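You operate a simulated robot arm through the tools that you are given. There is no shell and no other tool. Be economical: measure what you need, move in short steps, check, and stop when the job is done.

You are at the controls of a simulated two-armed robot. One attempt, no reset.

Task
Hold the teal box, draw its slide, change the green felt pack for the pink one and shut it.
Fine: hold it so that it stays about where it stands; the green pack goes on the bench; pinch nothing.
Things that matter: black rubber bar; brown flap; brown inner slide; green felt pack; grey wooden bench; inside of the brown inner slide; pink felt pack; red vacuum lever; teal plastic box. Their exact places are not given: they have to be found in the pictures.

The check looks at the end state, three seconds after you hand in, the way a careful person would. Anything else that was tipped, shoved, dropped, spilled or broken makes it a failure.

Robot
Two 7-joint arms with two-finger parallel grippers on one trunk, on a base that drives. Base frame: it is fixed to the floor where the robot stands at the start and does not move with it; the origin is under the middle of the robot, x ahead of it, y to its left, z up. Readings come in m, rad, newtons and seconds.
The left shoulder is at the start at [0.06, 0.143, 0.926], the right one opposite. With the tool pointing down near the work surface each hand reaches from about 0.32 to 0.74 m from the robot's upright axis, wherever it stands, measured 20 degrees to its own side. Places, roughly: black rubber bar [0.8, 0, 1]; brown flap [0.4, 0.4, 1]; brown inner slide [0.5, 0, 0.9]; green felt pack (6x4x4 cm) [0.5, 0, 0.9]; grey wooden bench [0.6, -0.6, 0.8]; inside of the brown inner slide [0.5, 0, 0.8]; pink felt pack (6x4x4 cm) [0.6, -0.1, 0.8]; red vacuum lever [0.8, -0.2, 0.9]; teal plastic box (16x10x9 cm) [0.5, 0, 0.9]. Payload 1.57 kg a hand.
The TCP of each hand is the grasp point between the finger pads, 0.03 m short of the fingertips. In the tool frame z runs along the fingers and y along their closing line. The gripper opens to 0.11 m. The fingers are 0.024 m wide and 0.012 m thick; the gripper's body (0.048 by 0.112 m) begins 0.078 m behind the TCP.
Orientation is told as [roll, pitch, yaw] about the base's x, y, z axes, in that order, counted from this pose: with the fingers straight down and closing along the base's y, the tool's x points along the base's -x, its y along +y and its z along -z.

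Tools
- The arms move only by the tool nudge_tool. It takes "left_targets", "right_targets" or both (then of equal length, played together; a hand with none holds still); each is one flat list of numbers, 7 for each row, row after row: the turn, a rotation vector about the tool's x, y, z in units of 5 degrees (1.0 is 5 degrees), then the shift along the tool's x, y, z in units of 20 mm (1.0 is 20 mm), then the finger opening in m, from 0 to 0.11. In form: [ax, ay, az, x, y, z, gripper, ax, ay, az, x, y, z, gripper, ...]. A call has 1 to 20 rows; each row shifts and turns the commanded pose from where the row before left it, along the tool's axes as they then stand. A call with a number of a shift or a turn outside -1 to 1 is refused whole. Rows are played at 5 a second. More than 0.05 m and 0.15 rad between two rows, or a gripper value outside its range, and nothing of the call is played. Where a pose cannot be reached the arm comes as near as it can. A force on the tool above 40 N (or 10 N above the force at the start of the call, whichever is more), or a blocked arm, ends the call early, and 0.2 s more pass. Each finger travels about 0.045 m/s and halts on what it meets, pressing with about 37 N; the grip force reading is that of the motor and also rises with nothing between the fingers. The clock runs only during rows and for 0.2 s after the last one: add rows that do not move to give the fingers time. It gives the time, the measured TCP pose, the force on the tool (base axes), the opening and the grip force at its end, in the units of the frame above (readings bear some noise), with the torque about the TCP (base axes, N m) and any sound that the robot's microphone picked up, and new pictures: "show" is both (left out), scene, wrist or none (wrist: the cameras of the hands that moved).
- Cameras (640 x 400 px; columns grow to the right, rows downward): "scene" is now at [0.0407, 0.0234, 1.5309]; the picture's right is [0.33, -0.94, 0.00], its down [-0.75, -0.26, -0.60] and it looks along [0.57, 0.20, -0.80] (base axes); focal length 258 px, centre (320, 200). "left" rides on the left gripper at [0.07, -0.016, -0.141] in its tool frame; the picture's right is [0.23, 0.97, 0.00], its down [-0.85, 0.20, -0.48] and it looks along [-0.47, 0.11, 0.88] (tool axes); focal length 222 px, centre (320, 200). "right" rides on the right gripper at [0.07, 0.016, -0.141] in its tool frame; the picture's right is [-0.23, 0.97, 0.00], its down [-0.86, -0.20, -0.48] and it looks along [-0.47, -0.11, 0.88] (tool axes); focal length 222 px, centre (320, 200).
- slide_trunk(by): slides the trunk up (or, below 0, down) by that many m; the arms and the scene camera ride with it, the base frame stays. It gives what a move gives, with no picture.
- base_move(legs): drives the robot by 1 to 6 legs, each [ahead, left, turn to the left] in m, m and rad, along the robot's own axes; the way and the turn of a leg run together, so that a leg with both is an arc; at most 1.5 m and 3.142 rad a leg. The arms and the cameras ride along, it lands a little off, and it stops where it bumps. It gives what a move gives, and a new picture of the scene camera.
- pan_tilt(pan, tilt): turns the head with the scene camera to pan (to the left, within 1.501 rad either way) and tilt (down, from -0.506 to 1.204), counted from straight ahead of the robot. It gives what a move gives, and a new picture of the scene camera.
- locate(camera, pixels): for up to 12 pixels [column, row] of the newest picture of that camera ("zoom" is the newest enlarged one), the place [x, y, z] in the base frame of the surface seen there, good to about 0.002 m. It takes no simulated time.
- enlarge(camera, box): a new picture of the part [left, top, right, bottom] of that camera's present view, enlarged. It takes no simulated time.
- close_job(): hands the job in; it is judged then, once.

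Go step by step. Measure first, check grasps and placings, and put right what went wrong. The budget is 80 turns and 260 pictures, counting those below and the enlarged ones. Unless the task says otherwise, let go and move clear before handing in, and close with one line.

The tools are called after "Request:" as name(argument=value, ...) on one line, values as JSON. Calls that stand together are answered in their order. nudge_tool: Moves the arms, as the interface text tells. Its arguments: {"type":"object","properties":{"left_targets":{"type":"array","items":{"type":"number"}},"right_targets":{"type":"array","items":{"type":"number"}},"show":{"type":"string","enum":["both","scene","wrist","none"]}},"required":[]} The other tools are called the same way: slide_trunk (by) slides the trunk up or down; base_move (legs) drives the base; pan_tilt (pan, tilt) turns the head that bears the scene camera; locate (camera, pixels) gives the place of the surface under pixels of a picture; enlarge (camera, box) takes an enlarged picture of a part of a camera's view; close_job () hands the job in.

At the start:

```text
t: 0.0
left_position: [0.5256, 0.1994, 1.0561]
left_orientation: [-0.001, -0.001, -0.001]
left_force: [0.8, -0.1, -0.1]
left_ft_torque: [0.03, 0.01, -0.01]
left_grip_width: 0.1101
left_grasp_force: 0.0
right_position: [0.4055, -0.2202, 1.0563]
right_orientation: [0.0, -0.001, -0.001]
right_force: [0.5, -0.2, 0.2]
right_ft_torque: [0.0, 0.01, 0.01]
right_grip_width: 0.1098
right_grasp_force: 0.0
trunk travel left (down, up): [-0.525, 0.065]
robot x, y, heading: [0.0017, 0.0011, 0.003]
head pan, tilt: [0.339, 0.922]
```

scene: 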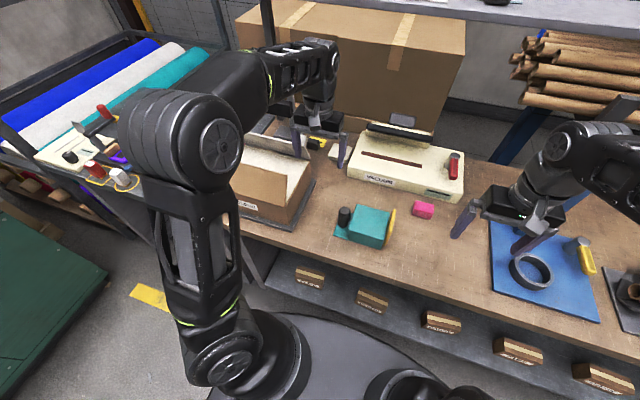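
right: 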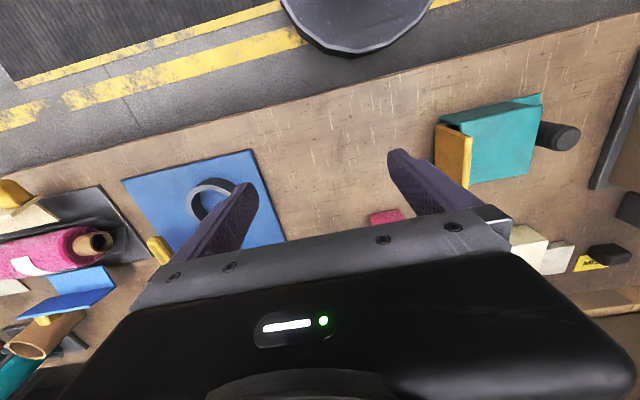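
left: 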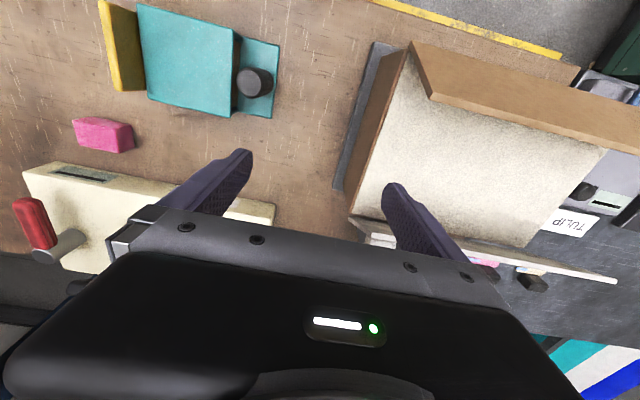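

The teal box is near scene pixel (370,225), with a yellowish slide front at its right and a dark knob at its left; the pink pack is at (423,210). I'll enlarge to see details.

Request:
enlarge(camera="scene", box=[320, 180, 448, 260])

Request:
enlarge(camera="left", box=[60, 0, 300, 150])

Request:
enlarge(camera="right", box=[360, 80, 600, 230])

Request:
locate(camera="left", pixels=[[140, 8], [232, 32], [228, 108], [150, 95], [256, 80], [270, 112], [104, 5], [128, 45], [122, 88], [78, 122], [125, 125], [112, 150]])

```text
5.00 times, centred on (384, 220) of scene
```

zoom: 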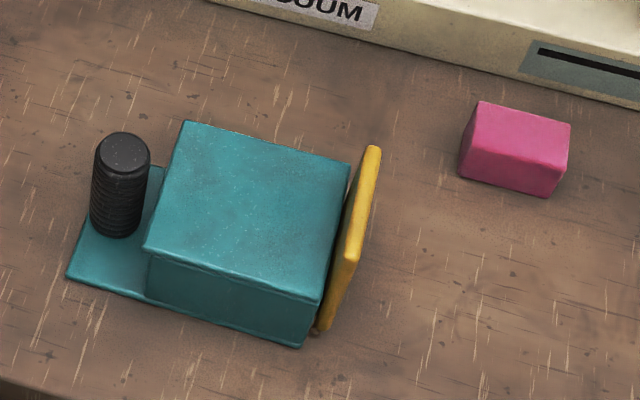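

```text
2.67 times, centred on (180, 75) of left
```

zoom: 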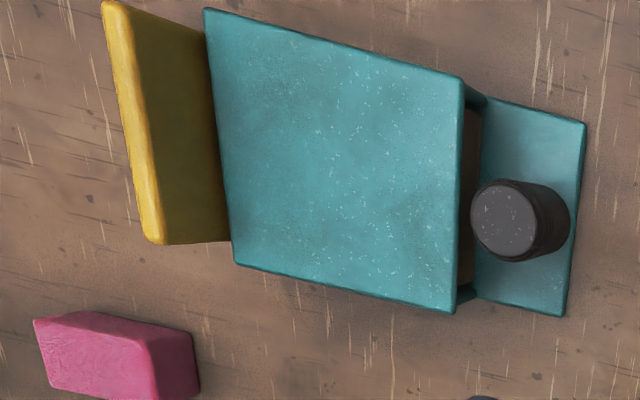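

```text
2.67 times, centred on (480, 155) of right
```

zoom: 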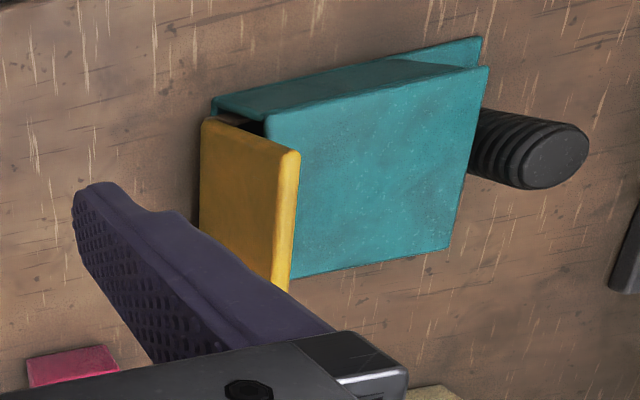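

```text
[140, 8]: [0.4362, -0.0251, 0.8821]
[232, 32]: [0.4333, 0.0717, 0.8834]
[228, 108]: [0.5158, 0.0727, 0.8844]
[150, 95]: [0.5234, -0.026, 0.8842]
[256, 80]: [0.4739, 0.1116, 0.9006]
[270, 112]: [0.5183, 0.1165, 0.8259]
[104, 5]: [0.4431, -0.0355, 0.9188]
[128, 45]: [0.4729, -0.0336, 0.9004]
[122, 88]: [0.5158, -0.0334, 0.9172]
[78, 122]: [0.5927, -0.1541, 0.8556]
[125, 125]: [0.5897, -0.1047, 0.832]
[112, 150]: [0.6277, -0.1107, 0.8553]
```

The box body spans x 0.43–0.52, y −0.026–0.072, with a post at about (0.474, 0.11) and a yellow plate at y ≈ −0.035 rising to z 0.919. I'll take the left hand over the post, turning it so the fingers close along x.

Request:
nudge_tool(left_targets=[0, 0, 0, 0.52, -0.94, 0, 0.09, 0, 0, 0, 0.52, -0.94, 0, 0.09, 0, 0, 0, 0.52, -0.94, 0, 0.09, 0, 0, 0, 0.52, -0.94, 0, 0.09, 0, 0, 0, 0.52, -0.94, 0, 0.09, 0, 0, 1, 0, 0, 0, 0.09, 0, 0, 1, 0, 0, 0, 0.09, 0, 0, 1, 0, 0, 0, 0.09, 0, 0, 1, 0, 0, 0, 0.09, 0, 0, 1, 0, 0, 0, 0.09, 0, 0, 1, 0, 0, 0, 0.09, 0, 0, 1, 0, 0, 0, 0.09, 0, 0, 1, 0, 0, 0, 0.09, 0, 0, 1, 0, 0, 0, 0.09, 0, 0, 1, 0, 0, 0, 0.09, 0, 0, 1, 0, 0, 0, 0.09, 0, 0, 1, 0, 0, 0, 0.09, 0, 0, 1, 0, 0, 0, 0.09, 0, 0, 1, 0, 0, 0, 0.09, 0, 0, 1, 0, 0, 0, 0.09])

```text
t: 4.2
left_position: [0.4737, 0.105, 1.0564]
left_orientation: [-0.001, 0.001, -1.311]
left_force: [-1.1, 0.8, -0.3]
left_ft_torque: [-0.01, -0.03, 0.01]
left_grip_width: 0.0899
left_grasp_force: 0.0
right_position: [0.4053, -0.2193, 1.0558]
right_orientation: [0.0, 0.0, 0.0]
right_force: [0.1, -0.4, -1.0]
right_ft_torque: [0.01, 0.0, 0.01]
right_grip_width: 0.1099
right_grasp_force: 0.1
trunk travel left (down, up): [-0.525, 0.065]
robot x, y, heading: [0.0022, -0.0026, 0.005]
head pan, tilt: [0.339, 0.922]
```

scene: 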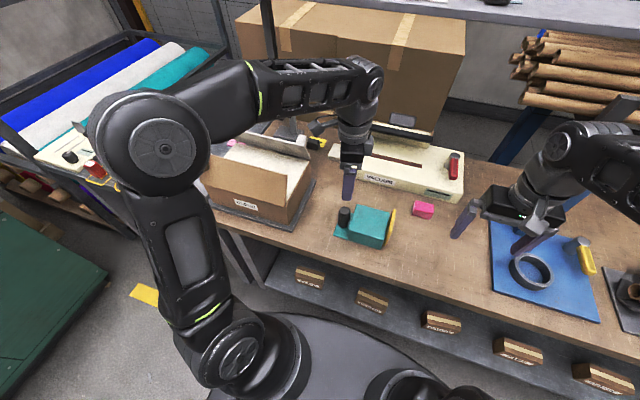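
left: 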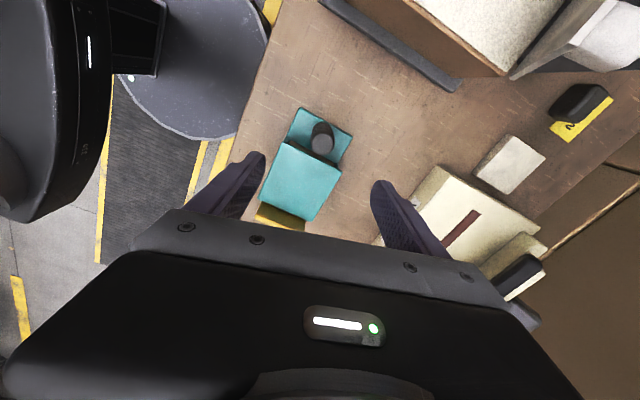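

The hand is over the post at yaw −1.31. I'll measure the post top and sides from here.

Request:
enlarge(camera="left", box=[240, 90, 400, 240])

Request:
locate(camera="left", pixels=[[321, 144], [313, 145], [330, 145], [321, 152], [322, 128], [303, 110], [350, 135], [287, 142], [339, 172], [264, 204], [305, 221], [285, 215]])

```text
2.67 times, centred on (320, 165) of left
```

zoom: 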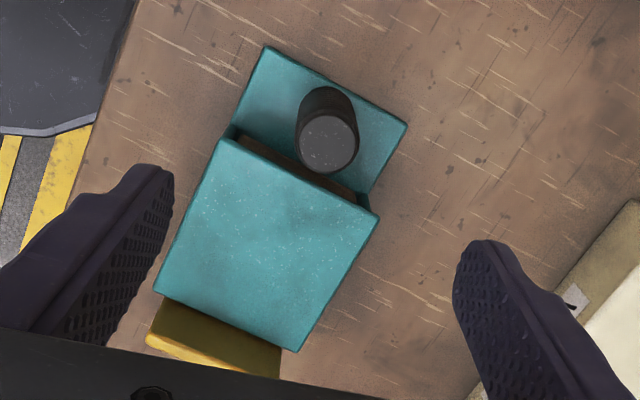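

```text
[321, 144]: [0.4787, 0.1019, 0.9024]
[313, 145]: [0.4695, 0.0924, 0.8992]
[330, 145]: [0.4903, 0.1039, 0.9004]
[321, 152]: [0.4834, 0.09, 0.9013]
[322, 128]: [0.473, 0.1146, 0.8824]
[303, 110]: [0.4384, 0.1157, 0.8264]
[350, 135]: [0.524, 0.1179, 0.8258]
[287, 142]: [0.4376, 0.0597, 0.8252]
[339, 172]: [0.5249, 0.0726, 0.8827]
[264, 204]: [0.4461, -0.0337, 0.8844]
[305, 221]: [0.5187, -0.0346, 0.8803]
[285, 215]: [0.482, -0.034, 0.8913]
```

Post centre is about (0.479, 0.102), top z 0.901, foot plate at 0.826. I'll finish the turn and go down around the post with fingers open.

Request:
nudge_tool(left_targets=[0, 0, 1, 0, 0, 0, 0.08, 0, 0, 1, 0, 0, 0, 0.08, 0, 0, 0.9, 0, 0, 0, 0.08, 0, 0, 0, -0.15, 0.27, 0, 0.08, 0, 0, 0, 0, 0, 1, 0.08, 0, 0, 0, 0, 0, 1, 0.08, 0, 0, 0, 0, 0, 1, 0.08, 0, 0, 0, 0, 0, 1, 0.08, 0, 0, 0, 0, 0, 1, 0.08, 0, 0, 0, 0, 0, 1, 0.08, 0, 0, 0, 0, 0, 1, 0.08, 0, 0, 0, 0, 0, 0, 0.08], show="wrist")

```text
t: 6.8
left_position: [0.4792, 0.1021, 0.9175]
left_orientation: [0.001, 0.0, -1.562]
left_force: [0.1, 0.6, -1.4]
left_ft_torque: [-0.03, -0.02, -0.01]
left_grip_width: 0.08
left_grasp_force: 0.0
right_position: [0.4055, -0.2205, 1.0569]
right_orientation: [0.001, 0.0, 0.001]
right_force: [-0.7, -0.1, 0.0]
right_ft_torque: [0.0, -0.02, -0.01]
right_grip_width: 0.11
right_grasp_force: 0.0
trunk travel left (down, up): [-0.525, 0.065]
robot x, y, heading: [-0.0009, -0.0008, -0.001]
head pan, tilt: [0.339, 0.922]
```

left: 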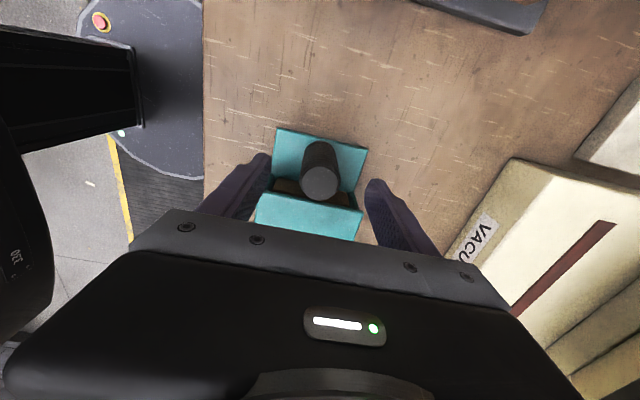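

The post (318,180) is between the open fingers. I'll recheck its position before lowering.

Request:
locate(camera="left", pixels=[[320, 182], [303, 180], [336, 180], [319, 195], [319, 170], [319, 145]])

Request:
enlarge(camera="left", box=[240, 110, 400, 240])

```text
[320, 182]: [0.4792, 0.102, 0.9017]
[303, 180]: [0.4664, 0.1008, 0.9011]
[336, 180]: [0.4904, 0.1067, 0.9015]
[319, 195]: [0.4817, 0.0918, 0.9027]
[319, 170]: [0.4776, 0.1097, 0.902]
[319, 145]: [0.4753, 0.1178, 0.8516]
```

```text
3.08 times, centred on (320, 175) of left
```

zoom: 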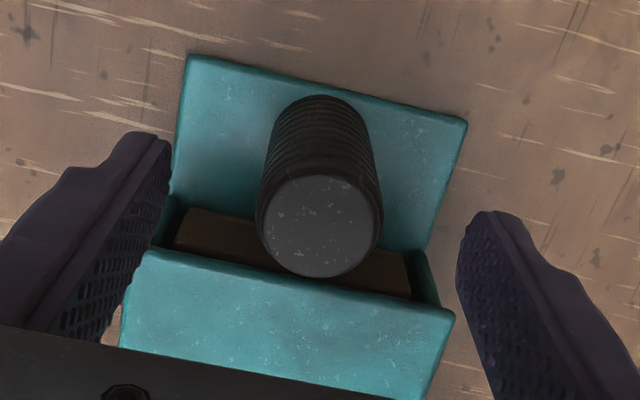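

The post is centred. Lower 45 mm and close gently around it.

Request:
nudge_tool(left_targets=[0, 0, 0, 0, 0, 0.8, 0.08, 0, 0, 0, 0, 0, 0.8, 0.08, 0, 0, 0, 0, 0, 0.65, 0.08, 0, 0, 0, 0, 0, 0, 0.06, 0, 0, 0, 0, 0, 0, 0.04, 0, 0, 0, 0, 0, 0, 0.03, 0, 0, 0, 0, 0, 0, 0.02, 0, 0, 0, 0, 0, 0, 0.01, 0, 0, 0, 0, 0, 0, 0.0, 0, 0, 0, 0, 0, 0, 0.0, 0, 0, 0, 0, 0, 0, 0.0])

```text
t: 9.2
left_position: [0.4787, 0.1026, 0.8733]
left_orientation: [0.0, 0.0, -1.562]
left_force: [-0.8, 0.4, 0.8]
left_ft_torque: [0.01, 0.3, -0.08]
left_grip_width: 0.0332
left_grasp_force: 36.8
right_position: [0.4047, -0.2201, 1.0561]
right_orientation: [0.001, 0.0, 0.001]
right_force: [-0.5, 0.6, -0.2]
right_ft_torque: [0.0, 0.0, 0.02]
right_grip_width: 0.11
right_grasp_force: 0.0
trunk travel left (down, up): [-0.525, 0.065]
robot x, y, heading: [-0.005, 0.0015, 0.002]
head pan, tilt: [0.339, 0.922]
```

scene: 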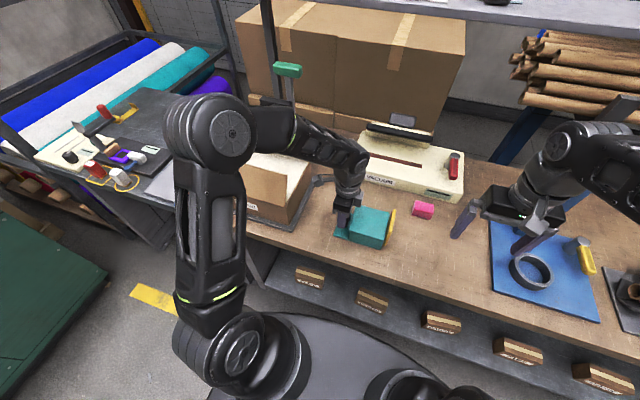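
left: 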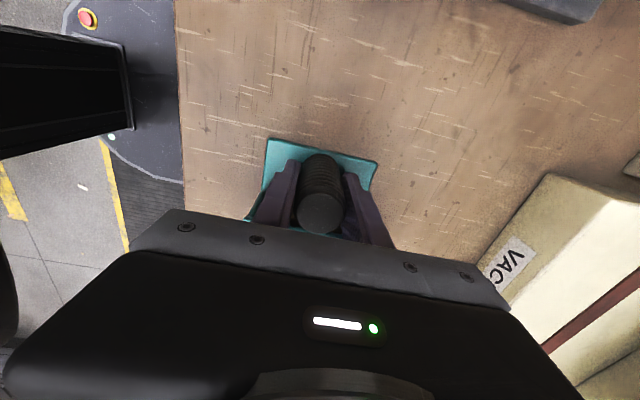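

Left hand has the post (36.8 N). Now I'll measure the yellow plate in the scene view before bringing the right hand to it.

Request:
enlarge(camera="scene", box=[340, 195, 420, 255])

Request:
enlarge(camera="right", box=[400, 80, 560, 220])

Request:
locate(camera="right", pixels=[[439, 132], [450, 145], [466, 140], [465, 160], [463, 180], [445, 165], [470, 140], [500, 150], [545, 105], [520, 170]])

```text
6.67 times, centred on (380, 225) of scene
```

zoom: 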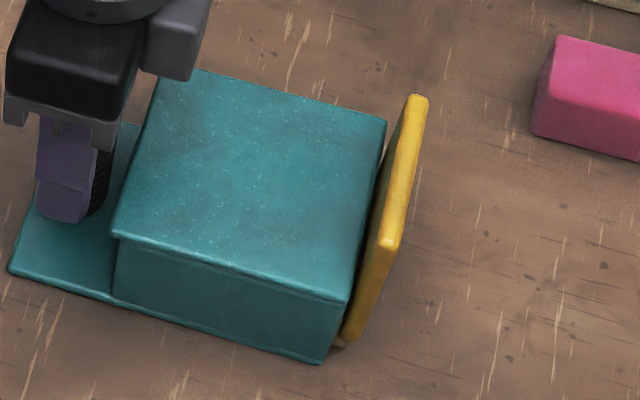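

```text
2.86 times, centred on (480, 150) of right
```

zoom: 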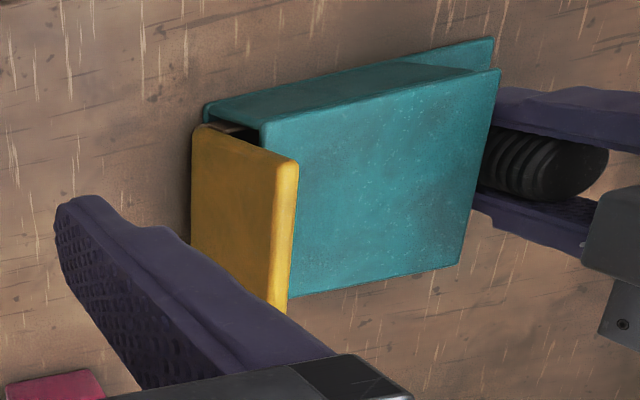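

```text
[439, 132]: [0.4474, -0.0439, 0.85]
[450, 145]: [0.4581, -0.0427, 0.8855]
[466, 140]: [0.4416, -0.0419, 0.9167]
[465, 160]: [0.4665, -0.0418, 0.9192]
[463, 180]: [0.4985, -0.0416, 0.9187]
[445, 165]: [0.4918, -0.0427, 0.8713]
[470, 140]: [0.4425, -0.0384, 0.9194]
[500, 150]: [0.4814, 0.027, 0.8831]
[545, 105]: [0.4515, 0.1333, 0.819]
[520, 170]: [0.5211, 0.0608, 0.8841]
```

Plate is y −0.0335…−0.043, x 0.44…0.519, top z 0.919. Moving the right hand above it.

Request:
nudge_tool(right_targets=[0, 0, 0, -0.37, 0.91, 0, 0.1, 0, 0, 0, -0.37, 0.91, 0, 0.09, 0, 0, 0, -0.37, 0.91, 0, 0.08, 0, 0, 0, -0.37, 0.91, 0, 0.07, 0, 0, 0, -0.37, 0.91, 0, 0.06, 0, 0, 0, -0.37, 0.91, 0, 0.06, 0, 0, 0, -0.37, 0.91, 0, 0.06, 0, 0, 0, -0.37, 0.91, 0, 0.06, 0, 0, 0, -0.37, 0.91, 0, 0.06, 0, 0, 0, -0.37, 0.91, 0, 0.06, 0, 0, 0, 0, 0, 1, 0.06, 0, 0, 0, 0, 0, 1, 0.06, 0, 0, 0, 0, 0, 1, 0.06, 0, 0, 0, 0, 0, 0, 0.06])

```text
t: 12.2
left_position: [0.4788, 0.1013, 0.8732]
left_orientation: [-0.001, 0.001, -1.562]
left_force: [-1.2, -0.1, 4.6]
left_ft_torque: [-0.05, 0.44, 0.02]
left_grip_width: 0.0331
left_grasp_force: 36.7
right_position: [0.4793, -0.0391, 0.9947]
right_orientation: [0.001, 0.001, 0.0]
right_force: [0.8, -0.7, 0.1]
right_ft_torque: [-0.03, -0.02, -0.01]
right_grip_width: 0.0602
right_grasp_force: 0.0
trunk travel left (down, up): [-0.525, 0.065]
robot x, y, heading: [0.0021, -0.0019, -0.002]
head pan, tilt: [0.339, 0.922]
```

scene: 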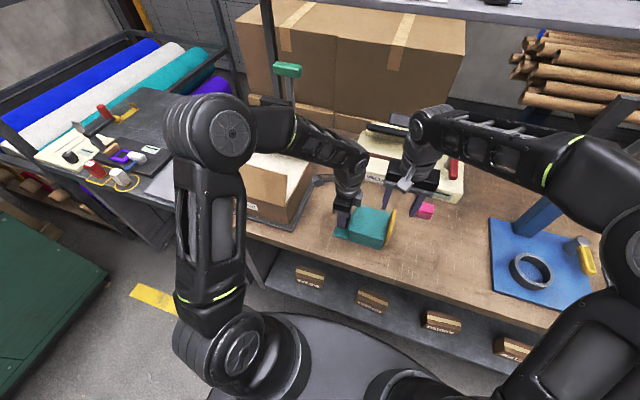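
right: 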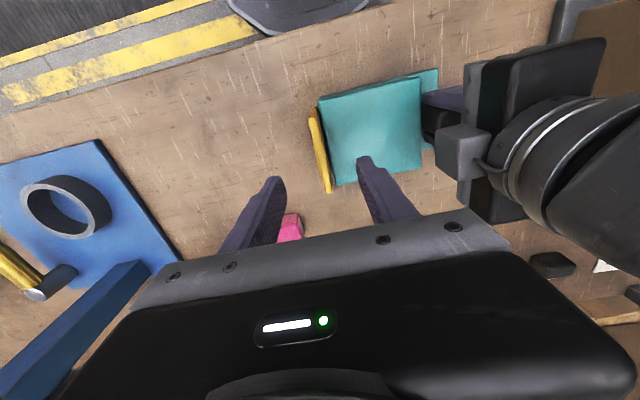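

Fingers straddle the plate line. Lower so the tips stay 8 mm above the box top, and look before closing.

Request:
nudge_tool(right_targets=[0, 0, 0, 0, 0, 0.9, 0.06, 0, 0, 0, 0, 0, 0.9, 0.06, 0, 0, 0, 0, 0, 0.9, 0.06, 0, 0, 0, 0, 0.05, 0.9, 0.06, 0, 0, 0, 0, 0, 0, 0.06])

Request:
enlarge(camera="scene", box=[340, 165, 440, 255])

Request:
enlarge(camera="right", box=[240, 80, 480, 240])

```text
t: 13.4
left_position: [0.4789, 0.1006, 0.8735]
left_orientation: [0.001, 0.001, -1.563]
left_force: [-1.2, 0.5, 5.9]
left_ft_torque: [-0.09, 0.44, -0.03]
left_grip_width: 0.0332
left_grasp_force: 37.6
right_position: [0.4793, -0.0373, 0.9235]
right_orientation: [-0.001, -0.001, -0.001]
right_force: [-0.6, -0.4, -0.4]
right_ft_torque: [0.01, -0.01, 0.02]
right_grip_width: 0.0599
right_grasp_force: 0.1
trunk travel left (down, up): [-0.525, 0.065]
robot x, y, heading: [-0.001, -0.0046, 0.001]
head pan, tilt: [0.339, 0.922]
```

scene: 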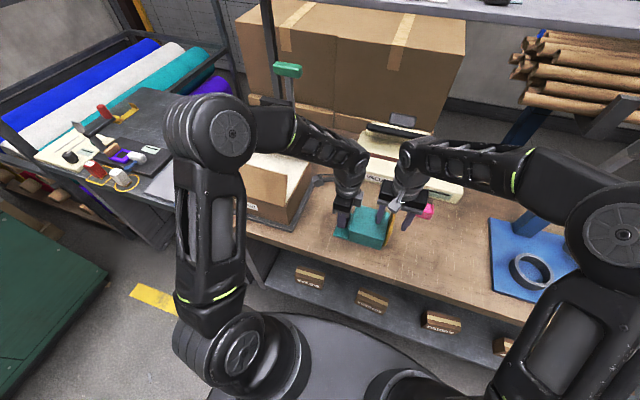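
right: 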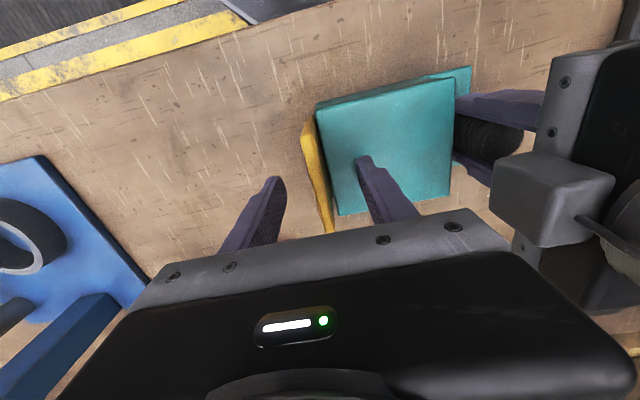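

```text
4.44 times, centred on (390, 210) of scene
```

zoom: 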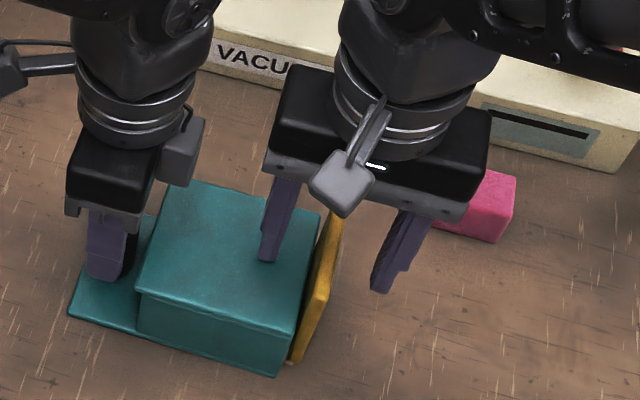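

```text
2.50 times, centred on (360, 160) of right
```

zoom: 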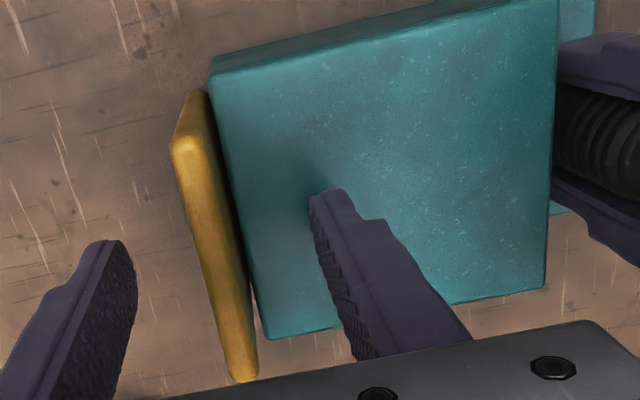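

Clear on both sides. Close on the plate.

Request:
nudge_tool(right_targets=[0, 0, 0, 0, 0, 0, 0.04, 0, 0, 0, 0, 0, 0, 0.03, 0, 0, 0, 0, 0, 0, 0.02, 0, 0, 0, 0, 0, 0, 0.01, 0, 0, 0, 0, 0, 0, 0.005, 0, 0, 0, 0, 0, 0, 0.0, 0, 0, 0, 0, 0, 0, 0.0], show="wrist")

```text
t: 15.0
left_position: [0.4786, 0.1019, 0.8739]
left_orientation: [0.001, 0.0, -1.563]
left_force: [1.3, 0.6, 4.3]
left_ft_torque: [-0.05, 0.74, 0.08]
left_grip_width: 0.033
left_grasp_force: 37.1
right_position: [0.4789, -0.0374, 0.925]
right_orientation: [0.001, -0.002, 0.0]
right_force: [-1.5, -0.7, -0.4]
right_ft_torque: [-0.04, -0.32, -0.1]
right_grip_width: 0.0089
right_grasp_force: 28.0
trunk travel left (down, up): [-0.525, 0.065]
robot x, y, heading: [0.0004, -0.0032, -0.0]
head pan, tilt: [0.339, 0.922]
```

right: 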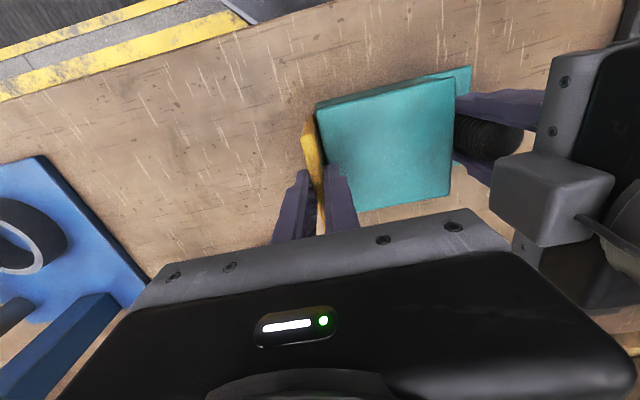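

Gripped at 8.9 mm (plate thickness). Draw the slide 20 mm toward −y slowly and check forces.

Request:
nudge_tool(right_targets=[0, 0, 0, 0, -0.25, 0, 0.0, 0, 0, 0, 0, -0.25, 0, 0.0, 0, 0, 0, 0, -0.25, 0, 0.0, 0, 0, 0, 0, -0.25, 0, 0.0])

Request:
enlarge(camera="right", box=[240, 60, 480, 240])

```text
t: 16.0
left_position: [0.4784, 0.1015, 0.8741]
left_orientation: [0.0, 0.0, -1.563]
left_force: [2.3, -5.8, 0.5]
left_ft_torque: [0.55, 0.68, 0.29]
left_grip_width: 0.0332
left_grasp_force: 37.1
right_position: [0.479, -0.0561, 0.925]
right_orientation: [0.001, -0.004, 0.0]
right_force: [-2.7, 3.4, 16.6]
right_ft_torque: [0.11, -0.18, -0.01]
right_grip_width: 0.009
right_grasp_force: 27.5
trunk travel left (down, up): [-0.525, 0.065]
robot x, y, heading: [0.0005, 0.0019, 0.004]
head pan, tilt: [0.339, 0.922]
```

scene: 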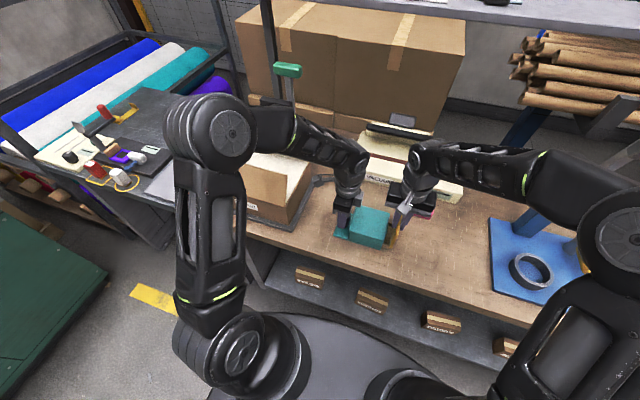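
right: 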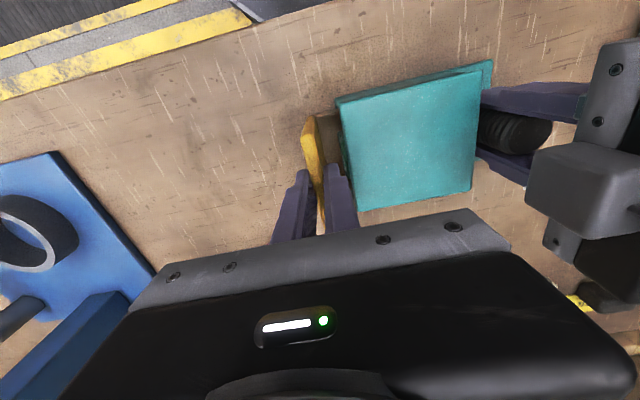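

```text
2.22 times, centred on (360, 150) of right
```

zoom: 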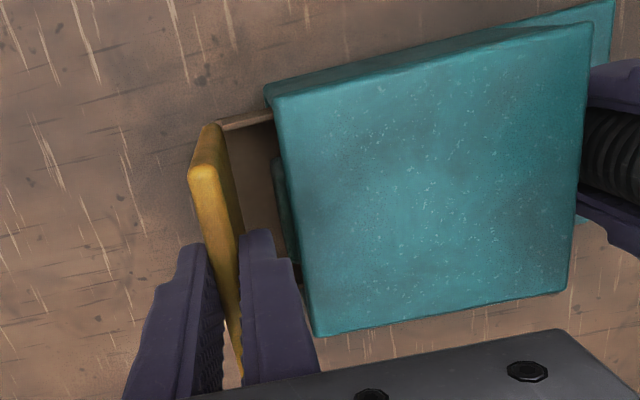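

The slide comes out with the box still. There's 16 N upward on the right hand, so I'll ease it up 1 mm while drawing another 30 mm.

Request:
nudge_tool(right_targets=[0, 0, 0, 0, -0.25, -0.03, 0.0, 0, 0, 0, 0, -0.25, -0.02, 0.0, 0, 0, 0, 0, -0.25, 0, 0.0, 0, 0, 0, 0, -0.25, 0, 0.0, 0, 0, 0, 0, -0.25, 0, 0.0, 0, 0, 0, 0, -0.25, 0, 0.0])

Request:
enlarge(camera="right", box=[240, 60, 480, 240])

```text
t: 17.4
left_position: [0.48, 0.1011, 0.873]
left_orientation: [0.002, -0.001, -1.561]
left_force: [2.0, -3.2, 6.3]
left_ft_torque: [-1.01, 0.71, 0.31]
left_grip_width: 0.0333
left_grasp_force: 37.2
right_position: [0.4789, -0.0874, 0.9247]
right_orientation: [0.0, 0.004, 0.002]
right_force: [-0.5, 2.8, -5.4]
right_ft_torque: [-0.14, -0.61, -0.13]
right_grip_width: 0.0094
right_grasp_force: 27.6
trunk travel left (down, up): [-0.525, 0.065]
robot x, y, heading: [-0.0021, -0.0008, -0.003]
head pan, tilt: [0.339, 0.922]
```

scene: 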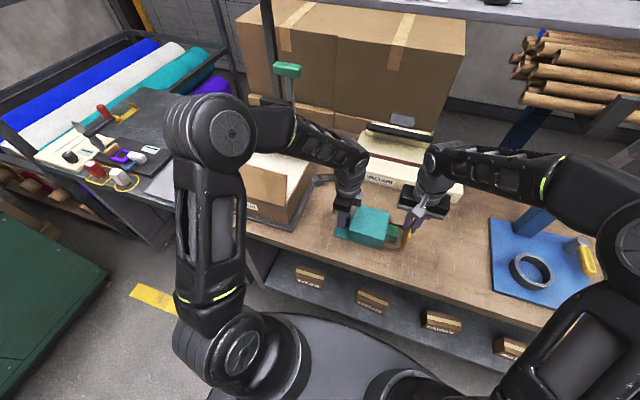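
right: 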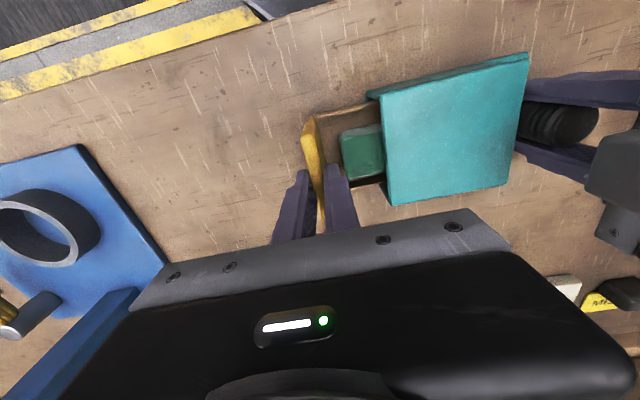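

```text
2.22 times, centred on (360, 150) of right
```

zoom: 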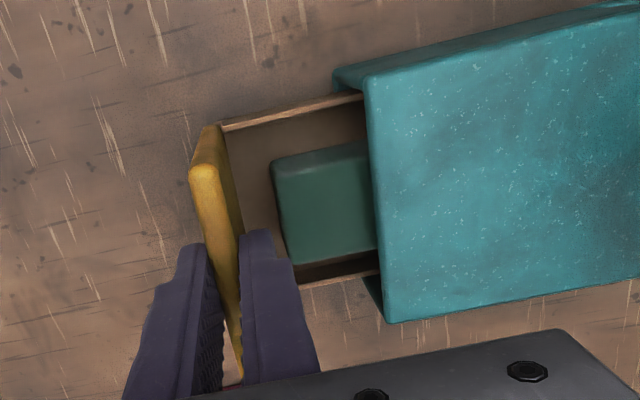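

Green pack shows inside the slide, 4 cm across x, 6 cm along y. Draw another 27 mm.

Request:
nudge_tool(right_targets=[0, 0, 0, 0, -0.25, 0, 0.0, 0, 0, 0, 0, -0.25, 0, 0.0, 0, 0, 0, 0, -0.25, 0, 0.0, 0, 0, 0, 0, -0.25, 0, 0.0, 0, 0, 0, 0, -0.25, 0, 0.0, 0, 0, 0, 0, -0.1, 0, 0.0])

Request:
enlarge(camera="right", box=[260, 60, 500, 240])

Request:
enlarge(camera="scene", box=[330, 175, 450, 265])

```text
t: 18.8
left_position: [0.4797, 0.1026, 0.8739]
left_orientation: [0.001, 0.001, -1.562]
left_force: [1.2, -4.3, 2.4]
left_ft_torque: [0.81, -0.52, 0.04]
left_grip_width: 0.0334
left_grasp_force: 36.6
right_position: [0.4795, -0.1155, 0.9242]
right_orientation: [0.002, -0.001, 0.001]
right_force: [0.2, 4.4, 0.9]
right_ft_torque: [-0.11, 0.82, 0.03]
right_grip_width: 0.0093
right_grasp_force: 27.0
trunk travel left (down, up): [-0.525, 0.065]
robot x, y, heading: [0.0019, 0.0037, -0.001]
head pan, tilt: [0.339, 0.922]
```

scene: 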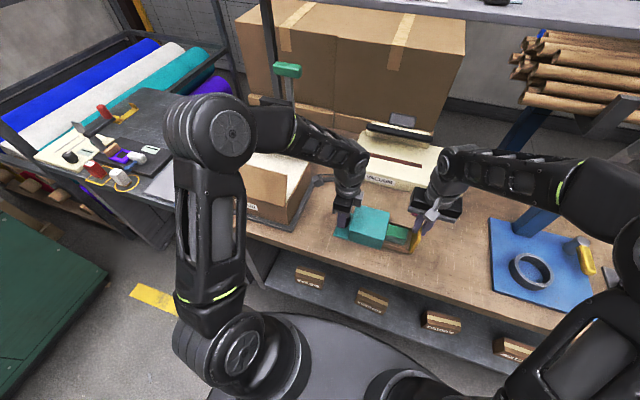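
right: 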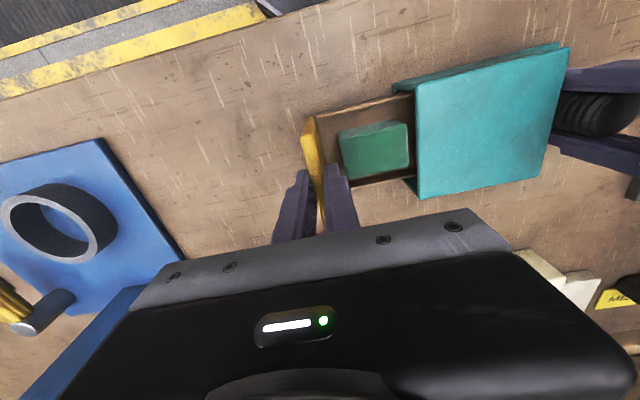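

```text
2.22 times, centred on (380, 150) of right
```

zoom: 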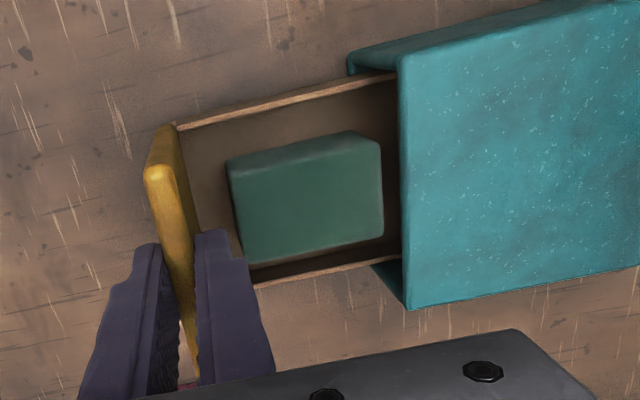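

```text
4.44 times, centred on (390, 220) of scene
```

zoom: 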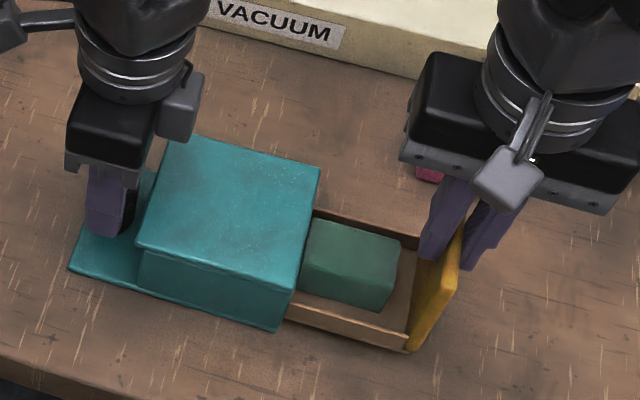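

The green pack is fully clear of the box. Release the plate, lift away and look.

Request:
nudge_tool(right_targets=[0, 0, 0, 0, 0, 0, 0.02, 0, 0, 0, 0, 0, 0, 0.04, 0, 0, 0, 0, 0, 0, 0.04, 0, 0, 0, 0, 0, -0.9, 0.04, 0, 0, 0, 0, 0, -1, 0.05, 0, 0, 0, 0, 0, -1, 0.06, 0, 0, 0, 0, 0, -1, 0.07, 0, 0, 0, 0, 0, -1, 0.07, 0, 0, 0, 0, 0, -1, 0.07, 0, 0, 0, 0, 0, 0, 0.07])

Request:
enlarge(camera="scene", box=[330, 175, 450, 265])

Request:
enlarge(camera="right", box=[260, 80, 500, 240])

```text
t: 21.0
left_position: [0.4791, 0.1028, 0.8735]
left_orientation: [0.0, 0.001, -1.561]
left_force: [-0.9, 0.5, -0.1]
left_ft_torque: [0.23, 0.04, 0.0]
left_grip_width: 0.0332
left_grasp_force: 37.6
right_position: [0.4791, -0.1153, 1.0447]
right_orientation: [0.0, 0.001, -0.001]
right_force: [0.1, -0.1, 0.0]
right_ft_torque: [0.04, 0.01, -0.03]
right_grip_width: 0.07
right_grasp_force: 0.0
trunk travel left (down, up): [-0.525, 0.065]
robot x, y, heading: [-0.0008, 0.0015, 0.0]
head pan, tilt: [0.339, 0.922]
```

scene: 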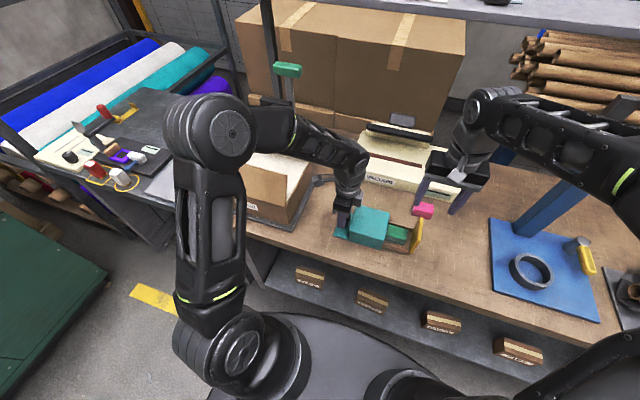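
right: 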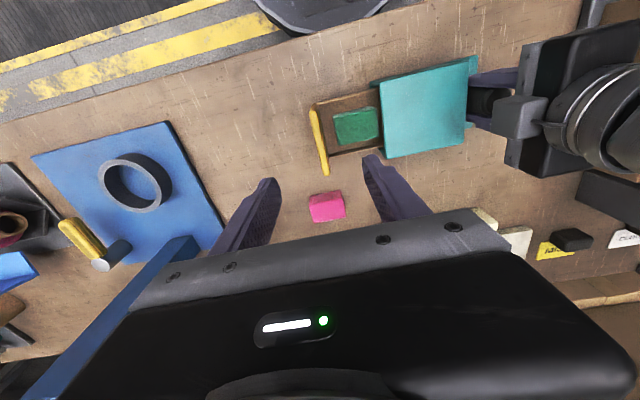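

```text
4.44 times, centred on (390, 220) of scene
```

zoom: 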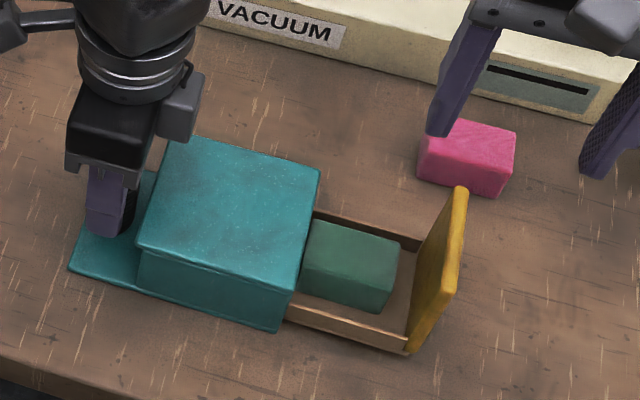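

```text
2.50 times, centred on (380, 160) of right
```

zoom: 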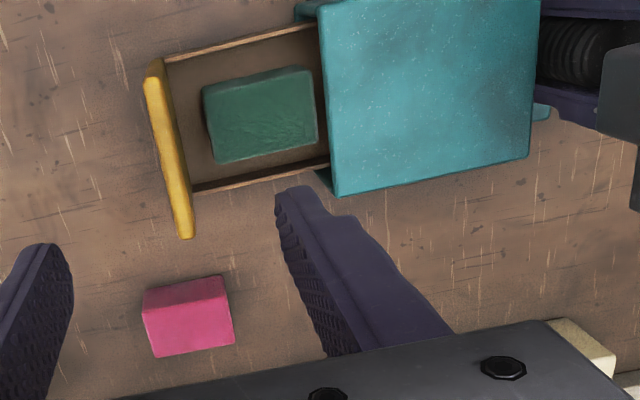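

The slide stays put. Measuring the pack, slide walls and pink pack from the enlarged right view.

Request:
locate(camera="zoom", pixels=[[208, 92], [305, 72], [316, 138], [220, 158], [260, 115], [170, 60], [300, 28], [200, 188], [320, 160], [185, 115], [260, 75], [265, 160]])

Request:
locate(camera="zoom", pixels=[[146, 292], [220, 280], [230, 310], [150, 315], [155, 350], [230, 340], [190, 295], [190, 330], [155, 80], [185, 230]])

```text
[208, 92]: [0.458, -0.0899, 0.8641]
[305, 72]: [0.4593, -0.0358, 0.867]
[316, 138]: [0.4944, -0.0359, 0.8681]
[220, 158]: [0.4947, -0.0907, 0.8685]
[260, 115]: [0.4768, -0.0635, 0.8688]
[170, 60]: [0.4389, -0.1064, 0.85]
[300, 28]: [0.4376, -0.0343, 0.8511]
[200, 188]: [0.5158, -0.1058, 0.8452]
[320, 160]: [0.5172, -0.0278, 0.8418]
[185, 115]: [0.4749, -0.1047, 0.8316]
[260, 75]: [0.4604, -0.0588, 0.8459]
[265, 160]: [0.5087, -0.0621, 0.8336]
```

```text
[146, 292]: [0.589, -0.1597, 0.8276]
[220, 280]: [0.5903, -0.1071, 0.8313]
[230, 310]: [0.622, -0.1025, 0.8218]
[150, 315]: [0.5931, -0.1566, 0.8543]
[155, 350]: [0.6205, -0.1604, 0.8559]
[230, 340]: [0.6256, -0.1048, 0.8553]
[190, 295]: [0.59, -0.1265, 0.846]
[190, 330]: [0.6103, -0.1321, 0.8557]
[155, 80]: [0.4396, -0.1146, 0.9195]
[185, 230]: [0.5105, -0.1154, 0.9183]
```

Green pack: x 0.457–0.496, y −0.092…−0.035, top 0.869; slide walls top out at 0.851, so I can grip the top 13 mm above the walls. Turn the right hand +90° (closing along x), and measure free bench and the vacuum device.

Request:
locate(camera="right", pixels=[[168, 122], [215, 220], [230, 130], [260, 160], [485, 212], [515, 228], [240, 60], [300, 70]])

Request:
locate(camera="scene", pixels=[[425, 195], [400, 188], [440, 200], [460, 270], [440, 280]])

Request:
nudge_tool(right_targets=[0, 0, -1, 0, 0, 0, 0.07, 0, 0, -1, 0, 0, 0, 0.07, 0, 0, -1, 0, 0, 0, 0.07, 0, 0, -1, 0, 0, 0, 0.07, 0, 0, -1, 0, 0, 0, 0.07, 0, 0, -1, 0, 0, 0, 0.07, 0, 0, -1, 0, 0, 0, 0.07, 0, 0, -1, 0, 0, 0, 0.07, 0, 0, -1, 0, 0, 0, 0.07, 0, 0, -1, 0, 0, 0, 0.07, 0, 0, -1, 0, 0, 0, 0.07, 0, 0, -1, 0, 0, 0, 0.07, 0, 0, -1, 0, 0, 0, 0.07, 0, 0, -1, 0, 0, 0, 0.07, 0, 0, -1, 0, 0, 0, 0.07, 0, 0, -1, 0, 0, 0, 0.07, 0, 0, -1, 0, 0, 0, 0.07, 0, 0, -1, 0, 0, 0, 0.07, 0, 0, 0, 0, 0, 0, 0.07])

```text
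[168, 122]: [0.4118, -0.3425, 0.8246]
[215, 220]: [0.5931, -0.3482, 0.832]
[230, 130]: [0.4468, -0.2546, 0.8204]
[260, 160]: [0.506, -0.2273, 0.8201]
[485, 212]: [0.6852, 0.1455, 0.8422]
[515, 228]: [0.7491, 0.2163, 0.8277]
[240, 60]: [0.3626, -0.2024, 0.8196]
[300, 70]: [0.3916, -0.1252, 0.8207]
```

```text
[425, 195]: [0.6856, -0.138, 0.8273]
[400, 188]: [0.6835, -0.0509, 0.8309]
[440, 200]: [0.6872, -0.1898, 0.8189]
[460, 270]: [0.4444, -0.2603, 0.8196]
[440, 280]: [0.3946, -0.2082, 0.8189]
```

```text
t: 25.0
left_position: [0.4796, 0.1023, 0.8729]
left_orientation: [0.0, -0.001, -1.562]
left_force: [0.1, -0.4, 0.0]
left_ft_torque: [0.22, 0.05, 0.04]
left_grip_width: 0.0332
left_grasp_force: 37.1
right_position: [0.4787, -0.1135, 1.0448]
right_orientation: [0.0, -0.002, 1.572]
right_force: [0.3, -0.8, 0.2]
right_ft_torque: [-0.01, -0.02, -0.02]
right_grip_width: 0.0699
right_grasp_force: 0.1
trunk travel left (down, up): [-0.525, 0.065]
robot x, y, heading: [-0.0002, -0.0033, 0.001]
head pan, tilt: [0.339, 0.922]
```

scene: 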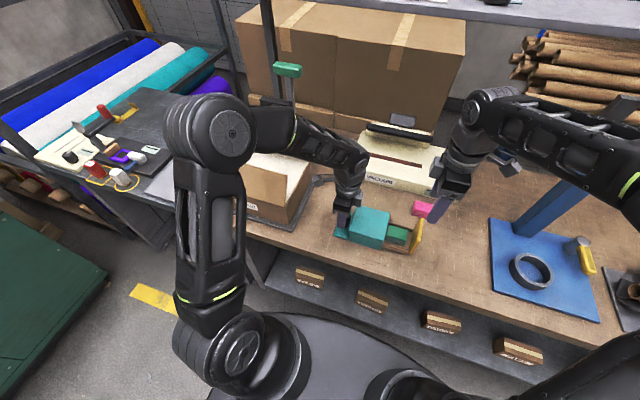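
right: 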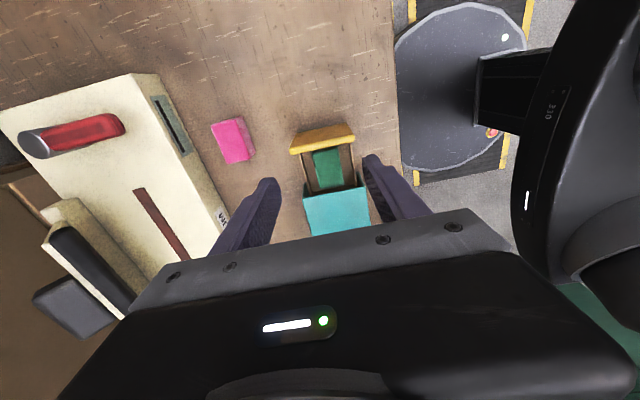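

Turned. Move above the green pack and down to z≈0.92, still clear.

Request:
nudge_tool(right_targets=[0, 0, 0, -0.83, 0.04, 0, 0.07, 0, 0, 0, -0.83, 0.04, 0, 0.07, 0, 0, 0, -0.84, 0.04, 0, 0.07, 0, 0, 0, 0, 0, 1, 0.07, 0, 0, 0, 0, 0, 1, 0.07, 0, 0, 0, 0, 0, 1, 0.07, 0, 0, 0, 0, 0, 1, 0.07, 0, 0, 0, 0, 0, 1, 0.07, 0, 0, 0, 0, 0, 1, 0.07, 0, 0, 0, 0, 0, 0, 0.07])

Request:
enlarge(camera="right", box=[220, 80, 420, 240])

Request:
enlarge(camera="scene", box=[330, 175, 450, 265])

```text
t: 27.2
left_position: [0.4787, 0.1009, 0.8726]
left_orientation: [0.0, 0.0, -1.563]
left_force: [-0.7, 0.4, 5.5]
left_ft_torque: [-0.11, 0.47, 0.04]
left_grip_width: 0.0334
left_grasp_force: 37.3
right_position: [0.4778, -0.0639, 0.9223]
right_orientation: [-0.002, 0.0, 1.57]
right_force: [-0.8, -0.4, -0.5]
right_ft_torque: [0.06, -0.02, -0.01]
right_grip_width: 0.0701
right_grasp_force: 0.1
trunk travel left (down, up): [-0.525, 0.065]
robot x, y, heading: [-0.0021, 0.0022, -0.005]
head pan, tilt: [0.339, 0.922]
```

scene: 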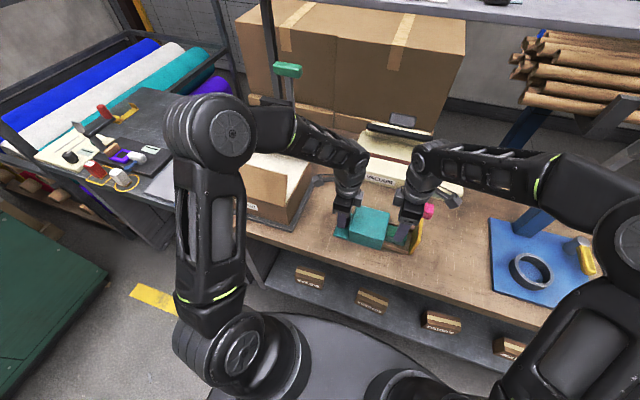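
right: 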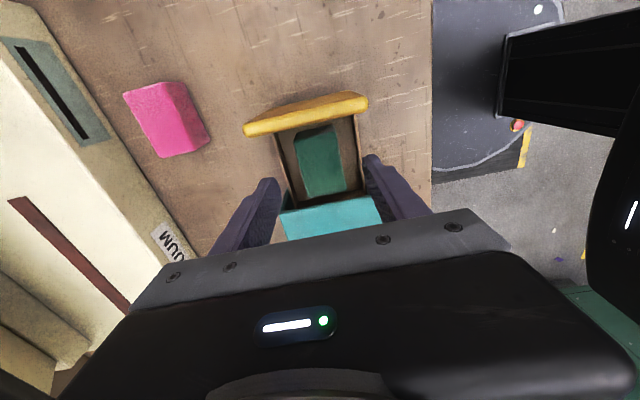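

```text
2.50 times, centred on (320, 160) of right
```

zoom: 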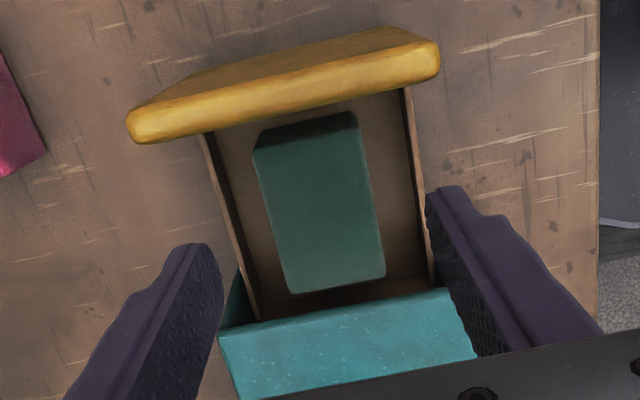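

```text
4.44 times, centred on (390, 220) of scene
```

zoom: 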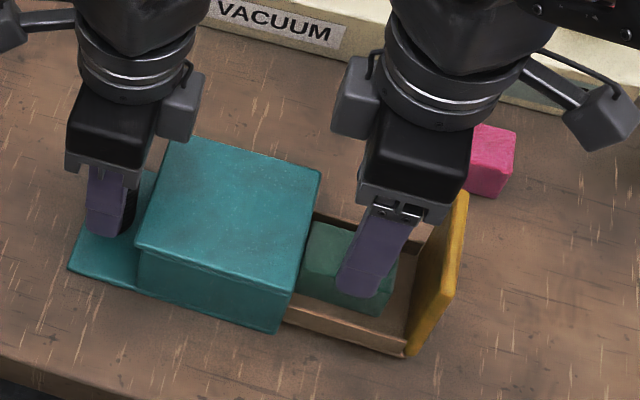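

Well aligned. Lower 36 mm (tips ~5 mm above the slide walls) and close on the pack.

Request:
nudge_tool(right_targets=[0, 0, 0, 0, 0.06, 0.6, 0.06, 0, 0, 0, 0, 0, 0.6, 0.06, 0, 0, 0, 0, 0, 0.6, 0.06, 0, 0, 0, 0, 0, 0, 0.05, 0, 0, 0, 0, 0, 0, 0.042, 0, 0, 0, 0, 0, 0, 0.036, 0, 0, 0, 0, 0, 0, 0.03, 0, 0, 0, 0, 0, 0, 0.03])

Request:
enlarge(camera="right", box=[220, 80, 420, 240])

```text
t: 29.0
left_position: [0.478, 0.1021, 0.8738]
left_orientation: [0.001, 0.0, -1.563]
left_force: [-1.7, 0.2, 3.6]
left_ft_torque: [-0.05, 0.44, -0.02]
left_grip_width: 0.0334
left_grasp_force: 36.5
right_position: [0.4768, -0.0629, 0.8884]
right_orientation: [-0.001, 0.001, 1.572]
right_force: [-0.3, 0.6, -0.1]
right_ft_torque: [0.0, 0.0, -0.04]
right_grip_width: 0.0386
right_grasp_force: 37.2
trunk travel left (down, up): [-0.525, 0.065]
robot x, y, heading: [0.0014, -0.0007, 0.003]
head pan, tilt: [0.339, 0.922]
```

scene: 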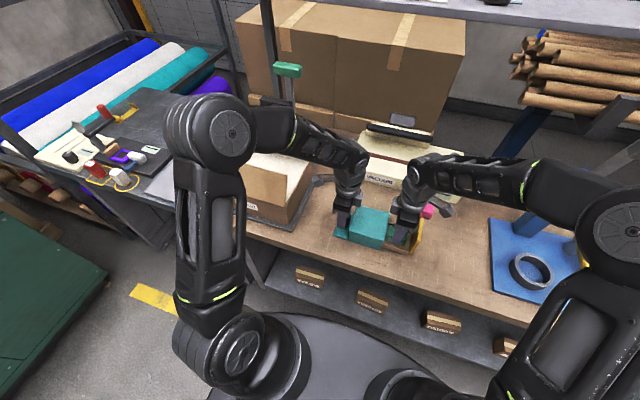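
right: 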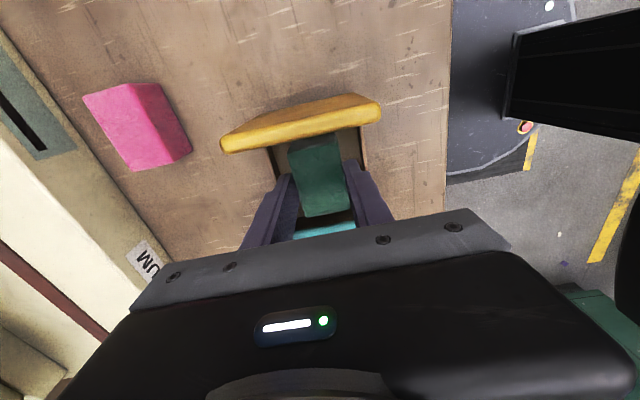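

```text
2.50 times, centred on (320, 160) of right
```

zoom: 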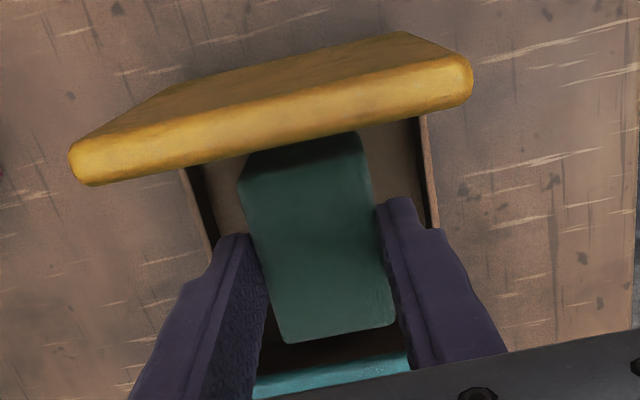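

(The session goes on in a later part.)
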